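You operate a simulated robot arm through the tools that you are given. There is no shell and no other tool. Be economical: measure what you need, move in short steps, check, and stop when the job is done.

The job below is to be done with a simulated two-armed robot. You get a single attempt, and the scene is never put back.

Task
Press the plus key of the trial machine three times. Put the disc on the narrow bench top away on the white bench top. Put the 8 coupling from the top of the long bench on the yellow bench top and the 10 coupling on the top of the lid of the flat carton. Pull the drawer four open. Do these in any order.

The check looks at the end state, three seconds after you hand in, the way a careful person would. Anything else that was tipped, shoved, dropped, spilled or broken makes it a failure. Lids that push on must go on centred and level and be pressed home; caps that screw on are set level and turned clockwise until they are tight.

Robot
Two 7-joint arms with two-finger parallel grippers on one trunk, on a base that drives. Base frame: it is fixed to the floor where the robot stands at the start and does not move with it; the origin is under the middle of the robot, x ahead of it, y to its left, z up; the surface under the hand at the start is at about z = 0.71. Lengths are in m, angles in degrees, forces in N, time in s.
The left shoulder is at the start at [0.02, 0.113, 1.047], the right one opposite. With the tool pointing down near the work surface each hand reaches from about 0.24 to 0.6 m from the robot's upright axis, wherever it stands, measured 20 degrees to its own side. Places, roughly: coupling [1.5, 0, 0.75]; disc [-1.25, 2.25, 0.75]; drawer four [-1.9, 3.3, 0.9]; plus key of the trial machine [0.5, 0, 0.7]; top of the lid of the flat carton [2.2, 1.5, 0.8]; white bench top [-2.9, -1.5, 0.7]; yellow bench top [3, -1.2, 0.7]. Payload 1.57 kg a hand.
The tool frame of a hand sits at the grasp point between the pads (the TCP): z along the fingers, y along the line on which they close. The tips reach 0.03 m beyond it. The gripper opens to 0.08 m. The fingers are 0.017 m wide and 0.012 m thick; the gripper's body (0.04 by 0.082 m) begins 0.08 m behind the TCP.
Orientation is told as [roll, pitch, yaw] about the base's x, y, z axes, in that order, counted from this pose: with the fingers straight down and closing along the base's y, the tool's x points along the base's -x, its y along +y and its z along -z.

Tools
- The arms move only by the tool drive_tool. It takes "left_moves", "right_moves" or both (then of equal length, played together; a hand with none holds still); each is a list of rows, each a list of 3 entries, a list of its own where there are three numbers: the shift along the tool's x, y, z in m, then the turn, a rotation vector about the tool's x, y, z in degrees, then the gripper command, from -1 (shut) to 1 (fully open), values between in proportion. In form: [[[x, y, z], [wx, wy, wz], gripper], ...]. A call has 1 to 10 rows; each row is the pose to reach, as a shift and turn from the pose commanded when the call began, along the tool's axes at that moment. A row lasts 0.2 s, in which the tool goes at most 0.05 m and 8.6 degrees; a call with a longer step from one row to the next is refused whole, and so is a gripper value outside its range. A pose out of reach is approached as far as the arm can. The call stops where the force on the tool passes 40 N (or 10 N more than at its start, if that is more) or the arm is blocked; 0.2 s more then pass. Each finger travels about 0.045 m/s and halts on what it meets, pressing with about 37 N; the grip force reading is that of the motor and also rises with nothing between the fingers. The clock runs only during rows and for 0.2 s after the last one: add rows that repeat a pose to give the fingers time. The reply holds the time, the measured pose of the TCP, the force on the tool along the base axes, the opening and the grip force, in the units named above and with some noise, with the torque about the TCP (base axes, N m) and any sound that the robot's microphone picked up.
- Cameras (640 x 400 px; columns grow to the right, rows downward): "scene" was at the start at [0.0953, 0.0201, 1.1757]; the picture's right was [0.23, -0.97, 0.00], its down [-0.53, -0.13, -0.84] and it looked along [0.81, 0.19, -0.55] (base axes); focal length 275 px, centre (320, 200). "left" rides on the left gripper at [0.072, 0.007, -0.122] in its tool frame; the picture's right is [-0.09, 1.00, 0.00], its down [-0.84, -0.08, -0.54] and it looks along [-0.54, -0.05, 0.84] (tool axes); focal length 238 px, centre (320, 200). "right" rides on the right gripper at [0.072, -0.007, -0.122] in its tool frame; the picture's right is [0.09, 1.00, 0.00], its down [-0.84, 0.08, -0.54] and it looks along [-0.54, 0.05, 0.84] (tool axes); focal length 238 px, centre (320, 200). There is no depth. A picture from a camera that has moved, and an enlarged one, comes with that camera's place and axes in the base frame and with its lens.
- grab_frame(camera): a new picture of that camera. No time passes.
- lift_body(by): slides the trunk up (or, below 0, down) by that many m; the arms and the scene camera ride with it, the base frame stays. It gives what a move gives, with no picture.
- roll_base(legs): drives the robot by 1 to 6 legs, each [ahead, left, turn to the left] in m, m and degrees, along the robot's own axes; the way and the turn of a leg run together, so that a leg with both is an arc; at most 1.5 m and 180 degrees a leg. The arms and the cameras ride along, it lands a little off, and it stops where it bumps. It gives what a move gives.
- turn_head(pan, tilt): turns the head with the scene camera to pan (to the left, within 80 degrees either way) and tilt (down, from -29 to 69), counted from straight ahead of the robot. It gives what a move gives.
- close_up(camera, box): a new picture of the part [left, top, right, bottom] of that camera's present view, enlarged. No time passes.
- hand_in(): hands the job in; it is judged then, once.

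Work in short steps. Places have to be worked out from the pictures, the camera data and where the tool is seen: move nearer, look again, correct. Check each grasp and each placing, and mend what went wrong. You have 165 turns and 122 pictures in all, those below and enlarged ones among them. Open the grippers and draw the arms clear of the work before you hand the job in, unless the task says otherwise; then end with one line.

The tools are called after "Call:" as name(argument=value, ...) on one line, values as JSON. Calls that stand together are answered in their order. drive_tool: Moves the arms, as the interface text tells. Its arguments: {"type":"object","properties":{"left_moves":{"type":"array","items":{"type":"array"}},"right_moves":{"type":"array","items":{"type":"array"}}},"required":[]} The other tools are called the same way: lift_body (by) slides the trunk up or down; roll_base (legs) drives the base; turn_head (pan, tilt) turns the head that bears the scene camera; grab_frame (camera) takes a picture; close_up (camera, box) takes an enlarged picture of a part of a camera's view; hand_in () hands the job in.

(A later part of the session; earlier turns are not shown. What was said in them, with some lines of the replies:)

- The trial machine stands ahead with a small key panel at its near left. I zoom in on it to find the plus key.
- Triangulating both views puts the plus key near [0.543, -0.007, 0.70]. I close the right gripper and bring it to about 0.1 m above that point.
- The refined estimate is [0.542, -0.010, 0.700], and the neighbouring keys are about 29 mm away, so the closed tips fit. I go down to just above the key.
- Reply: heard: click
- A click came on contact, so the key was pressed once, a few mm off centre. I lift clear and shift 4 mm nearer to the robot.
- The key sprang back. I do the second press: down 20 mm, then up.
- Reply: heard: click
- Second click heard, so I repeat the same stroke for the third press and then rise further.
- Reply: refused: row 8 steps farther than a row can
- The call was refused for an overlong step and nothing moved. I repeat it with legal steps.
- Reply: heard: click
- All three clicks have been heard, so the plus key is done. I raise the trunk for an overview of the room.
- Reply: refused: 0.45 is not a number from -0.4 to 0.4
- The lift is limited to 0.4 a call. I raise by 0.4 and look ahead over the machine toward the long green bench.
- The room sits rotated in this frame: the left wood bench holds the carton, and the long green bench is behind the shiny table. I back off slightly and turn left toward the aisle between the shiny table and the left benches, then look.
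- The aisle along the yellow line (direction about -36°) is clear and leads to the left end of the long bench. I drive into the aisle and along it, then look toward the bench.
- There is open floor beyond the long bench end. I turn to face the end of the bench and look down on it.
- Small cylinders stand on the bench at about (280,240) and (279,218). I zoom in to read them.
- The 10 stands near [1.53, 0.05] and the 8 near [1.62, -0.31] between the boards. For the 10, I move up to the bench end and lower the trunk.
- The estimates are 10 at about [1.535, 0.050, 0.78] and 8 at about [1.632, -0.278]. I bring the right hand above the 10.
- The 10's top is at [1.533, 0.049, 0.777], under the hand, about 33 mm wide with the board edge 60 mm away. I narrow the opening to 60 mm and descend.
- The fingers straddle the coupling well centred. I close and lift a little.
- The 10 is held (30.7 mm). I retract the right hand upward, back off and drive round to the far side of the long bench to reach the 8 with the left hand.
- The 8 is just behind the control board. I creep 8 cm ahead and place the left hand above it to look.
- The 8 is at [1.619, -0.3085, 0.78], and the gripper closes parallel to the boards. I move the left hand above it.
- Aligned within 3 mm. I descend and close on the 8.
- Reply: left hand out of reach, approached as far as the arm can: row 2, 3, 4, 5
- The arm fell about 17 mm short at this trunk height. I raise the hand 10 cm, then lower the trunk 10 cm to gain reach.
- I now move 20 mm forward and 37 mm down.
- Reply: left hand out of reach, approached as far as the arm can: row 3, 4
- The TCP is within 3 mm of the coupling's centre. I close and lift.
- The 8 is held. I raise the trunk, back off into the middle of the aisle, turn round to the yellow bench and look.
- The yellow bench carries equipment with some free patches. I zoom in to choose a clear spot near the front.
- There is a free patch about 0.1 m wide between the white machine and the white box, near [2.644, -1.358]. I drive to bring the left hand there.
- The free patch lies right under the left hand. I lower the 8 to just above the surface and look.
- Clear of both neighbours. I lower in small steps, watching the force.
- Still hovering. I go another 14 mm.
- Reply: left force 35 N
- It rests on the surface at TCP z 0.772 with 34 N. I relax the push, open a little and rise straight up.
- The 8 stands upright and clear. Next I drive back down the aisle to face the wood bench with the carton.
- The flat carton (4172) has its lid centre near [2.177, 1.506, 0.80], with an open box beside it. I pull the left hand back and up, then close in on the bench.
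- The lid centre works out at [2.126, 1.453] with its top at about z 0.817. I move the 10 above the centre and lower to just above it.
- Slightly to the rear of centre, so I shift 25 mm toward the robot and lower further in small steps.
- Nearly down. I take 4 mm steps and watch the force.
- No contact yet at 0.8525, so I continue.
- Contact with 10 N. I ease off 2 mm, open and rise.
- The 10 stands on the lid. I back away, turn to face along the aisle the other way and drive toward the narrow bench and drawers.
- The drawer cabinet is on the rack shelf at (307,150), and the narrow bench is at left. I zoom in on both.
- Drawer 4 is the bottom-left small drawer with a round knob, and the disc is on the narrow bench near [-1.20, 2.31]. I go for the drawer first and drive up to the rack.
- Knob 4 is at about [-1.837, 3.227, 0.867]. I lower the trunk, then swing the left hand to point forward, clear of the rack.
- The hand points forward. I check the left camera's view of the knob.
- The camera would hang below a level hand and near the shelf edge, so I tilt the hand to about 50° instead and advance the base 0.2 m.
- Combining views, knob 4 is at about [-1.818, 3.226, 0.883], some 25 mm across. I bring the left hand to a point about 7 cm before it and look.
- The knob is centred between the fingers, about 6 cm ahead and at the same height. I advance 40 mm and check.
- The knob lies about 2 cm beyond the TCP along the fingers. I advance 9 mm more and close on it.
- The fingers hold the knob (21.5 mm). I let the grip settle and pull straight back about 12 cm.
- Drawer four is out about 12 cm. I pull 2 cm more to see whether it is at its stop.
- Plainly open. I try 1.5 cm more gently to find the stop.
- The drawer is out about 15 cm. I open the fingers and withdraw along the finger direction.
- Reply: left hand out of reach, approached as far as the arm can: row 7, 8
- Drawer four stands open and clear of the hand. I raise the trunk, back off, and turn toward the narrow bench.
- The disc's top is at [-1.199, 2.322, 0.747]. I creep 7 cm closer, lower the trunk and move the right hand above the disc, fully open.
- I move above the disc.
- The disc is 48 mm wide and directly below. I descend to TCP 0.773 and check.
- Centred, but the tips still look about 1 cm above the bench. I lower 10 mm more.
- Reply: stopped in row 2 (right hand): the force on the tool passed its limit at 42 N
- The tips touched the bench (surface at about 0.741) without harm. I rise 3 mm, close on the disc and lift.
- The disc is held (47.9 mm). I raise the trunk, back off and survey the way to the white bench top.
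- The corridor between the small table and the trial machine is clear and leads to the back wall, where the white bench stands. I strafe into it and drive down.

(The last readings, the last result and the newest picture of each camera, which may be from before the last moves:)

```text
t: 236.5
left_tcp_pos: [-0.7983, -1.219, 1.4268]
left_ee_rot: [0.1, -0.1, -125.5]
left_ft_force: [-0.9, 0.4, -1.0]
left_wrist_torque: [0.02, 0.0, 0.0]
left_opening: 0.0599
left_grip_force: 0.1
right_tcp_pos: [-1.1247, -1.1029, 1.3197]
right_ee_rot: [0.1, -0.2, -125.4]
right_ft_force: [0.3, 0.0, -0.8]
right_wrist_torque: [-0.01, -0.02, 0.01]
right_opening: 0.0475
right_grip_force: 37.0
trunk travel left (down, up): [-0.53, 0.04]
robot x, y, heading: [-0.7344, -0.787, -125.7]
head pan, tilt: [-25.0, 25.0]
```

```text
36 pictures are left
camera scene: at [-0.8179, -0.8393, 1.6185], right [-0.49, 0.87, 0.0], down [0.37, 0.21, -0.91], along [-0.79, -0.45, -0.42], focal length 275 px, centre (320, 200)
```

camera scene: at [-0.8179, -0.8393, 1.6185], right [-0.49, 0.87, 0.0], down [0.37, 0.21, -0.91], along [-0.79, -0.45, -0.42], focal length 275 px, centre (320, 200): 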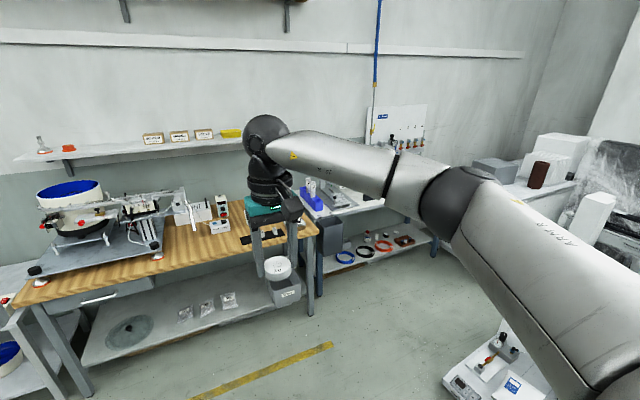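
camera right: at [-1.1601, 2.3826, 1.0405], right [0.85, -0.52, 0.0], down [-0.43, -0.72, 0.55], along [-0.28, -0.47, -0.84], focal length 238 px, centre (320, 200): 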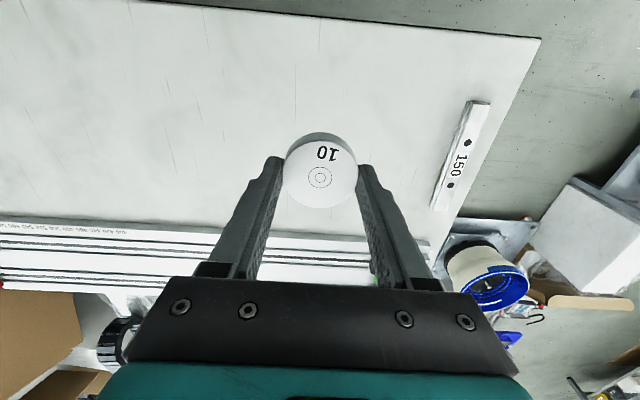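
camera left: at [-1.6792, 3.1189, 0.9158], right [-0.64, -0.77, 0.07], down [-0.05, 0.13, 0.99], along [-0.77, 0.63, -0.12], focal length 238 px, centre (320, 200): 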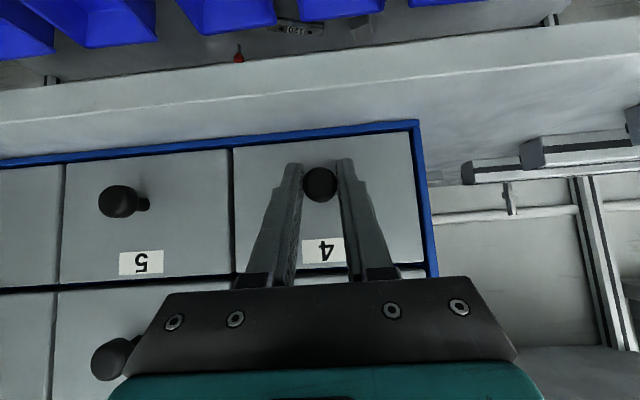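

The white bench is partly hidden by the forearm. I move on and to the right for a clear look.

Call:
roll_base(legs=[[0.95, 0, -1], [0, -0.75, 0]])

Call:
turn_head(pan=0, tilt=38)

Call:
grab_frame(camera="scene")

Call:
grab_frame(camera="right")

```text
t: 245.0
left_tcp_pos: [-1.9506, -1.5432, 1.426]
left_ee_rot: [0.0, -0.1, -126.0]
left_ft_force: [0.0, 0.3, -0.6]
left_wrist_torque: [-0.04, -0.01, 0.03]
left_opening: 0.06
left_grip_force: 0.1
right_tcp_pos: [-2.2764, -1.4234, 1.3181]
right_ee_rot: [0.1, -0.3, -126.0]
right_ft_force: [0.6, 0.3, -0.8]
right_wrist_torque: [0.06, -0.02, 0.03]
right_opening: 0.0473
right_grip_force: 37.0
trunk travel left (down, up): [-0.53, 0.04]
robot x, y, heading: [-1.8783, -1.1105, -125.9]
head pan, tilt: [-25.0, 25.0]
```

```text
t: 245.9
left_tcp_pos: [-1.9513, -1.543, 1.427]
left_ee_rot: [0.1, 0.0, -126.0]
left_ft_force: [-0.2, -0.6, 0.1]
left_wrist_torque: [-0.01, 0.0, -0.02]
left_opening: 0.06
left_grip_force: 0.0
right_tcp_pos: [-2.2752, -1.4237, 1.3188]
right_ee_rot: [0.0, -0.3, -125.9]
right_ft_force: [0.5, 0.9, -0.4]
right_wrist_torque: [-0.02, 0.0, 0.02]
right_opening: 0.0474
right_grip_force: 37.0
trunk travel left (down, up): [-0.53, 0.04]
robot x, y, heading: [-1.8787, -1.1086, -126.3]
head pan, tilt: [0.0, 38.0]
```

```text
35 pictures are left
camera scene: at [-1.9368, -1.1885, 1.5982], right [-0.81, 0.59, 0.0], down [0.36, 0.5, -0.79], along [-0.46, -0.64, -0.62], focal length 275 px, centre (320, 200)
```

scene: 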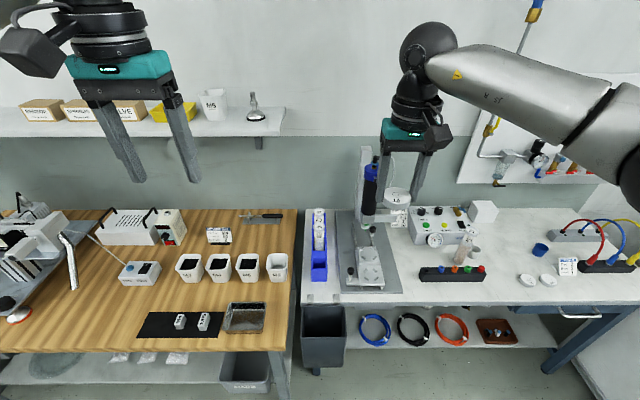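

```text
34 pictures are left
camera right: at [-2.2389, -1.3622, 1.4398], right [0.86, -0.51, 0.0], down [-0.43, -0.72, 0.55], along [-0.28, -0.47, -0.84], focal length 238 px, centre (320, 200)
```

right: 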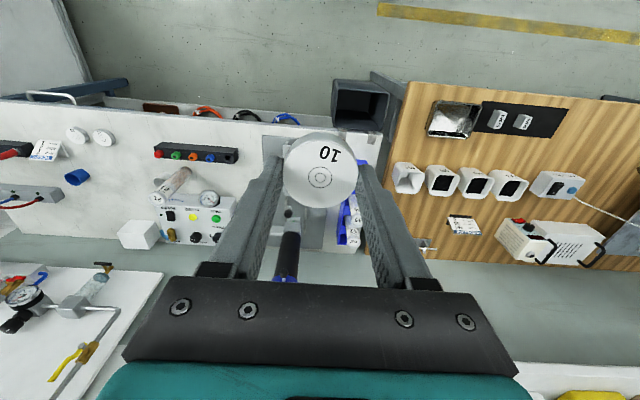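

There is free white surface right of the black socket strip, before two other discs. I tuck the left hand back and up, then drive so that the right hand comes over that area.

Call:
drive_tool(left_moves=[[[0.02, 0, -0.03], [0, 0, 0], 0.5], [[0.04, 0, -0.06], [0, 0, 0], 0.5], [[0.06, 0, -0.09], [0, 0, 0], 0.5], [[0.08, 0, -0.12], [0, 0, 0], 0.5], [[0.1, 0, -0.15], [0, 0, 0], 0.5]])

Call:
roll_base(legs=[[0.22, 0, 0], [0, -0.48, 0]])

Call:
grab_frame(camera="right")

Call:
grab_frame(camera="scene")

```text
t: 247.1
left_tcp_pos: [-1.8909, -1.4609, 1.5772]
left_ee_rot: [0.0, 0.1, -126.0]
left_ft_force: [0.8, 0.0, -0.5]
left_wrist_torque: [0.0, 0.01, 0.01]
left_opening: 0.06
left_grip_force: 0.0
right_tcp_pos: [-2.2758, -1.4239, 1.3183]
right_ee_rot: [0.1, -0.4, -126.0]
right_ft_force: [-0.1, 1.0, -2.3]
right_wrist_torque: [0.0, 0.0, 0.04]
right_opening: 0.0476
right_grip_force: 37.4
trunk travel left (down, up): [-0.53, 0.04]
robot x, y, heading: [-1.8746, -1.1092, -126.0]
head pan, tilt: [0.0, 38.0]
```

```text
t: 251.3
left_tcp_pos: [-2.4122, -1.3577, 1.5769]
left_ee_rot: [0.0, 0.0, -125.9]
left_ft_force: [-0.4, 0.1, 0.1]
left_wrist_torque: [0.01, -0.03, 0.01]
left_opening: 0.06
left_grip_force: 0.0
right_tcp_pos: [-2.7965, -1.3227, 1.3187]
right_ee_rot: [0.1, -0.4, -125.8]
right_ft_force: [0.6, 0.1, -1.3]
right_wrist_torque: [-0.02, -0.04, -0.01]
right_opening: 0.0474
right_grip_force: 37.0
trunk travel left (down, up): [-0.53, 0.04]
robot x, y, heading: [-2.401, -1.0091, -125.9]
head pan, tilt: [0.0, 38.0]
```

```text
33 pictures are left
camera right: at [-2.7595, -1.2597, 1.4398], right [0.86, -0.51, 0.0], down [-0.43, -0.72, 0.55], along [-0.28, -0.47, -0.84], focal length 238 px, centre (320, 200)
```

right: 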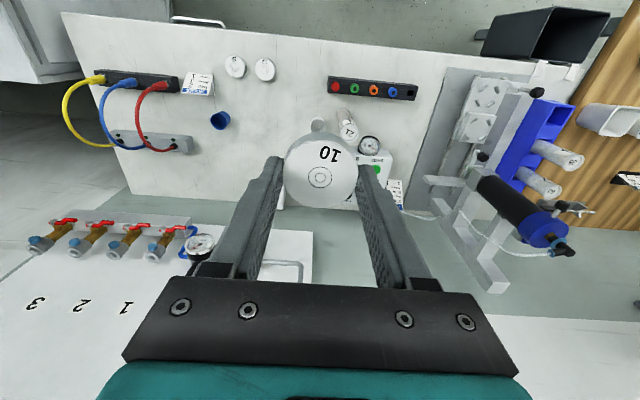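

```text
32 pictures are left
camera scene: at [-2.4577, -1.0855, 1.5982], right [-0.81, 0.59, 0.0], down [0.36, 0.5, -0.79], along [-0.46, -0.64, -0.62], focal length 275 px, centre (320, 200)
```

scene: 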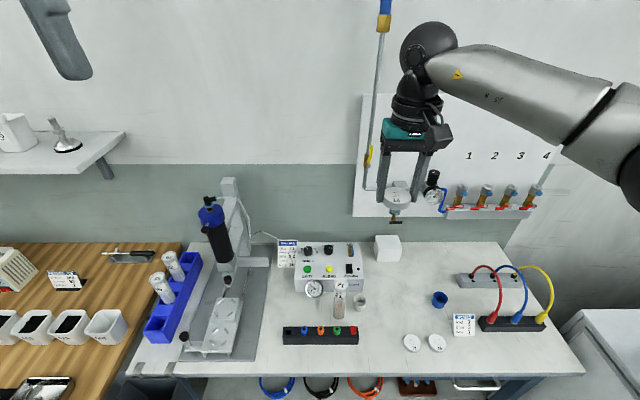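

I pick the free spot at about [-2.928, -1.348]. I shift the base 8 cm ahead and 7 cm right, lower the trunk and look again.

Call:
roll_base(legs=[[0.08, -0.07, 0]])

Call:
lift_body(by=-0.36)

Call:
grab_frame(camera="right")

Call:
grab_frame(camera="scene")

```text
t: 252.5
left_tcp_pos: [-2.514, -1.3835, 1.5783]
left_ee_rot: [0.0, 0.1, -125.8]
left_ft_force: [-0.2, -0.2, -0.6]
left_wrist_torque: [0.01, -0.03, 0.02]
left_opening: 0.0598
left_grip_force: 0.1
right_tcp_pos: [-2.9, -1.3467, 1.3196]
right_ee_rot: [0.1, -0.3, -125.7]
right_ft_force: [-0.3, 0.2, -0.6]
right_wrist_torque: [0.02, -0.04, 0.02]
right_opening: 0.0475
right_grip_force: 37.1
trunk travel left (down, up): [-0.53, 0.04]
robot x, y, heading: [-2.505, -1.0308, -125.8]
head pan, tilt: [0.0, 38.0]
```

```text
t: 256.0
left_tcp_pos: [-2.5148, -1.3835, 1.2168]
left_ee_rot: [-0.1, 0.0, -125.9]
left_ft_force: [-0.7, -0.1, 0.0]
left_wrist_torque: [0.01, 0.03, -0.02]
left_opening: 0.0597
left_grip_force: 0.1
right_tcp_pos: [-2.9003, -1.3459, 0.9584]
right_ee_rot: [0.0, -0.3, -125.7]
right_ft_force: [1.0, -0.7, -0.3]
right_wrist_torque: [-0.02, 0.04, 0.03]
right_opening: 0.0471
right_grip_force: 37.1
trunk travel left (down, up): [-0.17, 0.4]
robot x, y, heading: [-2.5018, -1.0312, -126.0]
head pan, tilt: [0.0, 38.0]
```

```text
31 pictures are left
camera right: at [-2.8628, -1.2845, 1.08], right [0.86, -0.51, 0.0], down [-0.42, -0.72, 0.55], along [-0.28, -0.47, -0.84], focal length 238 px, centre (320, 200)
```

right: 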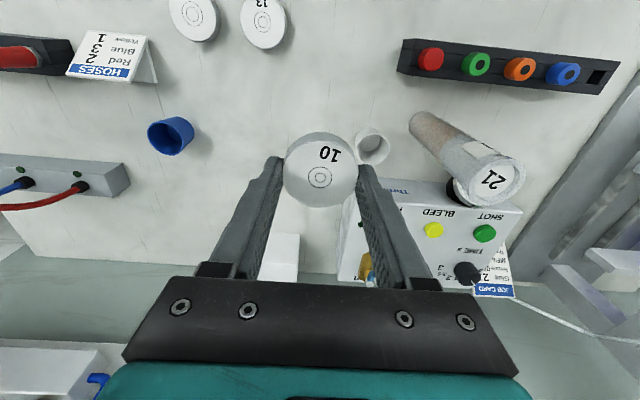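

```text
30 pictures are left
camera scene: at [-2.5615, -1.1098, 1.2383], right [-0.81, 0.58, 0.0], down [0.36, 0.5, -0.79], along [-0.46, -0.64, -0.62], focal length 275 px, centre (320, 200)
```

scene: 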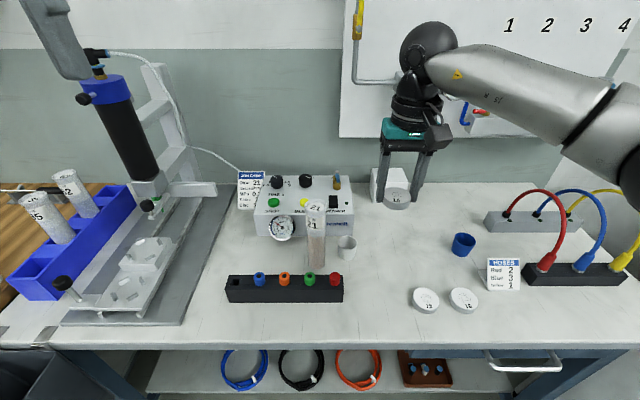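

The clearest spot lies about 26 mm back from the hand, roughly 10 cm from each neighbour. I lower there to TCP 0.80.

Call:
drive_tool(right_moves=[[[0.013, 0, 0.03], [0, 0, 0], -1], [[0.026, 0, 0.065], [0, 0, 0], -1], [[0.026, 0, 0.1], [0, 0, 0], -1], [[0.026, 0, 0.135], [0, 0, 0], -1], [[0.026, 0, 0.158], [0, 0, 0], -1], [[0.026, 0, 0.158], [0, 0, 0], -1]])

Call:
close_up(camera="scene", box=[310, 200, 490, 330])

Call:
grab_frame(camera="right")

```text
t: 257.4
left_tcp_pos: [-2.5134, -1.3828, 1.2168]
left_ee_rot: [0.1, 0.0, -125.7]
left_ft_force: [-0.1, 0.4, -0.6]
left_wrist_torque: [-0.01, 0.0, -0.01]
left_opening: 0.06
left_grip_force: 0.0
right_tcp_pos: [-2.8849, -1.325, 0.7989]
right_ee_rot: [0.1, -0.4, -125.7]
right_ft_force: [-0.8, -0.2, -0.6]
right_wrist_torque: [-0.01, -0.02, 0.01]
right_opening: 0.0473
right_grip_force: 36.8
trunk travel left (down, up): [-0.17, 0.4]
robot x, y, heading: [-2.5043, -1.0316, -126.0]
head pan, tilt: [0.0, 38.0]
```

```text
3.08 times, centred on (400, 265) of scene
camera zoom: at [-2.5615, -1.1099, 1.2382], right [-0.81, 0.58, 0.0], down [0.36, 0.5, -0.79], along [-0.46, -0.64, -0.62], focal length 845 px, centre (74, 0)
```

zoom: 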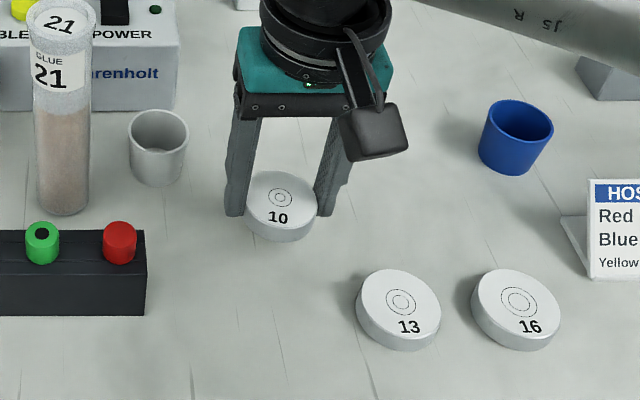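

```text
28 pictures are left
camera right: at [-2.8487, -1.2623, 0.9208], right [0.86, -0.51, 0.0], down [-0.42, -0.72, 0.55], along [-0.28, -0.47, -0.84], focal length 238 px, centre (320, 200)
```

right: 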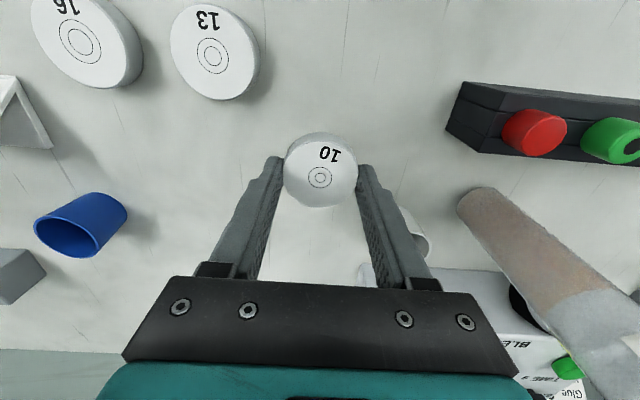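

Clear all round. I lower toward contact.

Call:
drive_tool(right_moves=[[[0, 0, 0.008], [0, 0, 0], -1], [[0, 0, 0.016], [0, 0, 0], -1], [[0, 0, 0.02], [0, 0, 0], -1]])

```text
t: 258.2
left_tcp_pos: [-2.5153, -1.3829, 1.217]
left_ee_rot: [0.1, 0.0, -125.9]
left_ft_force: [0.4, -0.7, 0.8]
left_wrist_torque: [0.01, 0.0, 0.02]
left_opening: 0.06
left_grip_force: 0.1
right_tcp_pos: [-2.8853, -1.3265, 0.7801]
right_ee_rot: [0.1, -0.4, -125.7]
right_ft_force: [0.4, -0.3, 0.0]
right_wrist_torque: [-0.01, 0.01, 0.03]
right_opening: 0.0471
right_grip_force: 36.8
trunk travel left (down, up): [-0.17, 0.4]
robot x, y, heading: [-2.502, -1.0287, -125.7]
head pan, tilt: [0.0, 38.0]
```

No contact yet, so I take 4 mm steps.

Call:
drive_tool(right_moves=[[[0, 0, 0.004], [0, 0, 0], -1], [[0, 0, 0.008], [0, 0, 0], -1]])

Call:
close_up(camera="scene", box=[340, 220, 440, 300])

```text
t: 258.8
left_tcp_pos: [-2.5161, -1.3829, 1.2173]
left_ee_rot: [0.0, 0.1, -125.8]
left_ft_force: [0.3, -0.3, 0.1]
left_wrist_torque: [0.01, -0.02, 0.02]
left_opening: 0.06
left_grip_force: 0.1
right_tcp_pos: [-2.8858, -1.3272, 0.7719]
right_ee_rot: [0.1, -0.3, -125.7]
right_ft_force: [0.1, -0.3, -1.8]
right_wrist_torque: [-0.01, -0.02, 0.0]
right_opening: 0.0474
right_grip_force: 37.4
trunk travel left (down, up): [-0.17, 0.4]
robot x, y, heading: [-2.5026, -1.0288, -125.9]
head pan, tilt: [0.0, 38.0]
```

```text
5.00 times, centred on (390, 260) of scene
camera zoom: at [-2.5615, -1.1099, 1.2382], right [-0.81, 0.58, 0.0], down [0.36, 0.5, -0.79], along [-0.46, -0.64, -0.62], focal length 1373 px, centre (-30, -100)
```

zoom: 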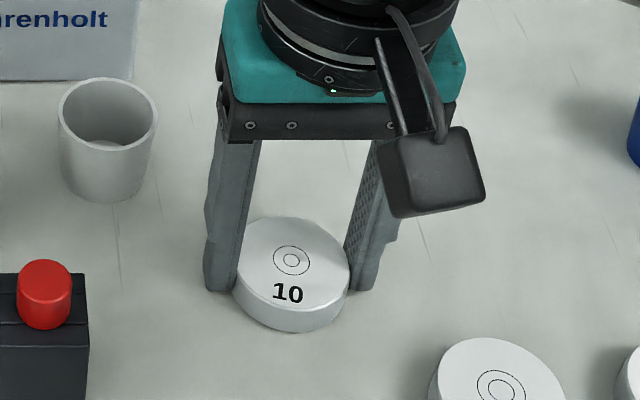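

Very close now, still without force. I continue by another 8 mm in 4 mm rows.

Call:
drive_tool(right_moves=[[[0, 0, 0.004], [0, 0, 0], -1], [[0, 0, 0.008], [0, 0, 0], -1]])

```text
t: 259.6
left_tcp_pos: [-2.5139, -1.3824, 1.2171]
left_ee_rot: [0.0, 0.1, -125.9]
left_ft_force: [0.5, -0.6, -0.3]
left_wrist_torque: [0.01, -0.05, 0.0]
left_opening: 0.0597
left_grip_force: 0.1
right_tcp_pos: [-2.8861, -1.3283, 0.7694]
right_ee_rot: [0.2, -0.8, -125.9]
right_ft_force: [1.2, 2.5, 11.2]
right_wrist_torque: [0.24, 0.13, -0.06]
right_opening: 0.0476
right_grip_force: 37.2
trunk travel left (down, up): [-0.17, 0.4]
robot x, y, heading: [-2.5041, -1.0277, -125.8]
head pan, tilt: [0.0, 38.0]
stopped in row 2 (right hand): the force on the tool passed its limit at 42 N (the readings are from after the stop); the commanded pose is now the measured one
```

The disc is down on the bench. I ease off 1 mm, open fully and rise straight up.

Call:
drive_tool(right_moves=[[[0, 0, -0.001], [0, 0, 0], -1], [[0, 0, -0.001], [0, 0, 0], 0.9], [[0, 0, -0.001], [0, 0, 0], 0.9], [[0, 0, -0.001], [0, 0, 0], 0.9], [[0, 0, -0.04], [0, 0, 0], 0.9], [[0, 0, -0.085], [0, 0, 0], 0.9], [[0, 0, -0.13], [0, 0, 0], 0.9], [[0, 0, -0.175], [0, 0, 0], 0.9], [[0, 0, -0.21], [0, 0, 0], 0.9]])

Call:
lift_body(by=0.3)

Call:
grab_frame(camera="scene")

```text
t: 261.6
left_tcp_pos: [-2.5147, -1.3824, 1.2172]
left_ee_rot: [0.0, 0.0, -125.7]
left_ft_force: [-0.2, 0.7, 0.9]
left_wrist_torque: [0.02, -0.05, 0.01]
left_opening: 0.0603
left_grip_force: 0.0
right_tcp_pos: [-2.8858, -1.3267, 0.9776]
right_ee_rot: [0.2, -0.5, -125.8]
right_ft_force: [-0.4, 0.7, 1.1]
right_wrist_torque: [-0.01, 0.02, 0.02]
right_opening: 0.0759
right_grip_force: 0.0
trunk travel left (down, up): [-0.17, 0.4]
robot x, y, heading: [-2.5038, -1.0247, -125.8]
head pan, tilt: [0.0, 38.0]
```

```text
t: 264.6
left_tcp_pos: [-2.5155, -1.3831, 1.5172]
left_ee_rot: [0.1, 0.1, -125.9]
left_ft_force: [0.5, -0.5, -0.9]
left_wrist_torque: [-0.01, -0.03, -0.03]
left_opening: 0.0602
left_grip_force: 0.2
right_tcp_pos: [-2.8853, -1.3261, 1.2761]
right_ee_rot: [0.1, -0.6, -125.8]
right_ft_force: [-0.2, 0.4, 0.1]
right_wrist_torque: [0.0, 0.02, -0.01]
right_opening: 0.0759
right_grip_force: 0.1
trunk travel left (down, up): [-0.47, 0.1]
robot x, y, heading: [-2.5037, -1.0337, -125.7]
head pan, tilt: [0.0, 38.0]
```

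```text
26 pictures are left
camera scene: at [-2.5615, -1.1097, 1.5381], right [-0.81, 0.59, 0.0], down [0.36, 0.5, -0.79], along [-0.46, -0.64, -0.62], focal length 275 px, centre (320, 200)
```

scene: 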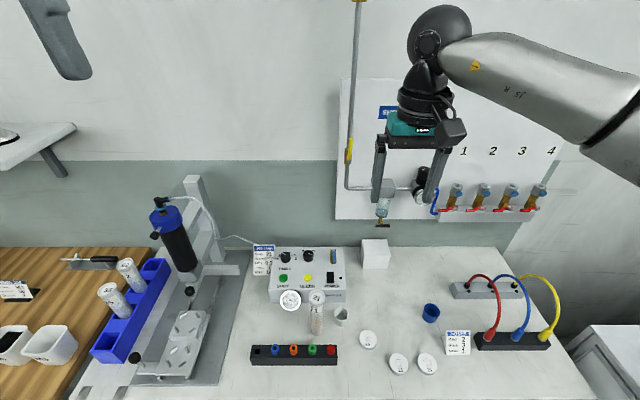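

The disc lies on the white bench beside 13 and 16, and nothing else moved. I back the robot clear of the bench before handing in.

Call:
roll_base(legs=[[-0.08, 0.07, 0], [0, 0.45, 0]])

Call:
grab_frame(camera="scene")

```text
t: 268.1
left_tcp_pos: [-2.0435, -1.6199, 1.5165]
left_ee_rot: [0.0, -0.1, -125.7]
left_ft_force: [0.0, -0.4, -0.7]
left_wrist_torque: [0.06, 0.04, 0.04]
left_opening: 0.06
left_grip_force: 0.0
right_tcp_pos: [-2.4142, -1.5671, 1.2762]
right_ee_rot: [0.2, -0.8, -125.5]
right_ft_force: [-0.8, 0.3, 0.2]
right_wrist_torque: [0.01, 0.0, 0.05]
right_opening: 0.0759
right_grip_force: 0.0
trunk travel left (down, up): [-0.47, 0.1]
robot x, y, heading: [-2.0365, -1.269, -125.6]
head pan, tilt: [0.0, 38.0]
```

```text
25 pictures are left
camera scene: at [-2.0921, -1.3473, 1.5382], right [-0.81, 0.58, 0.0], down [0.36, 0.5, -0.79], along [-0.46, -0.64, -0.62], focal length 275 px, centre (320, 200)
```

scene: 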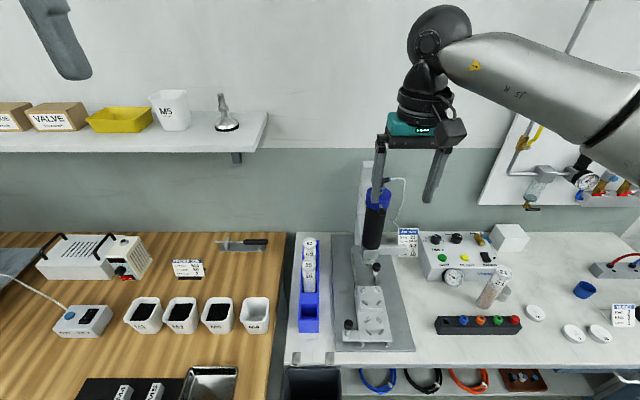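

All items are in place, the grippers are open and the arms clear, so I hand in.

Call:
hand_in()

```text
The job is handed in.
```

I handed the job in with all five parts done: the plus key pressed three times (three clicks heard), the 8 on the yellow bench top, the 10 on the flat carton's lid, drawer four pulled out about 15 cm, and the disc on the white bench top.
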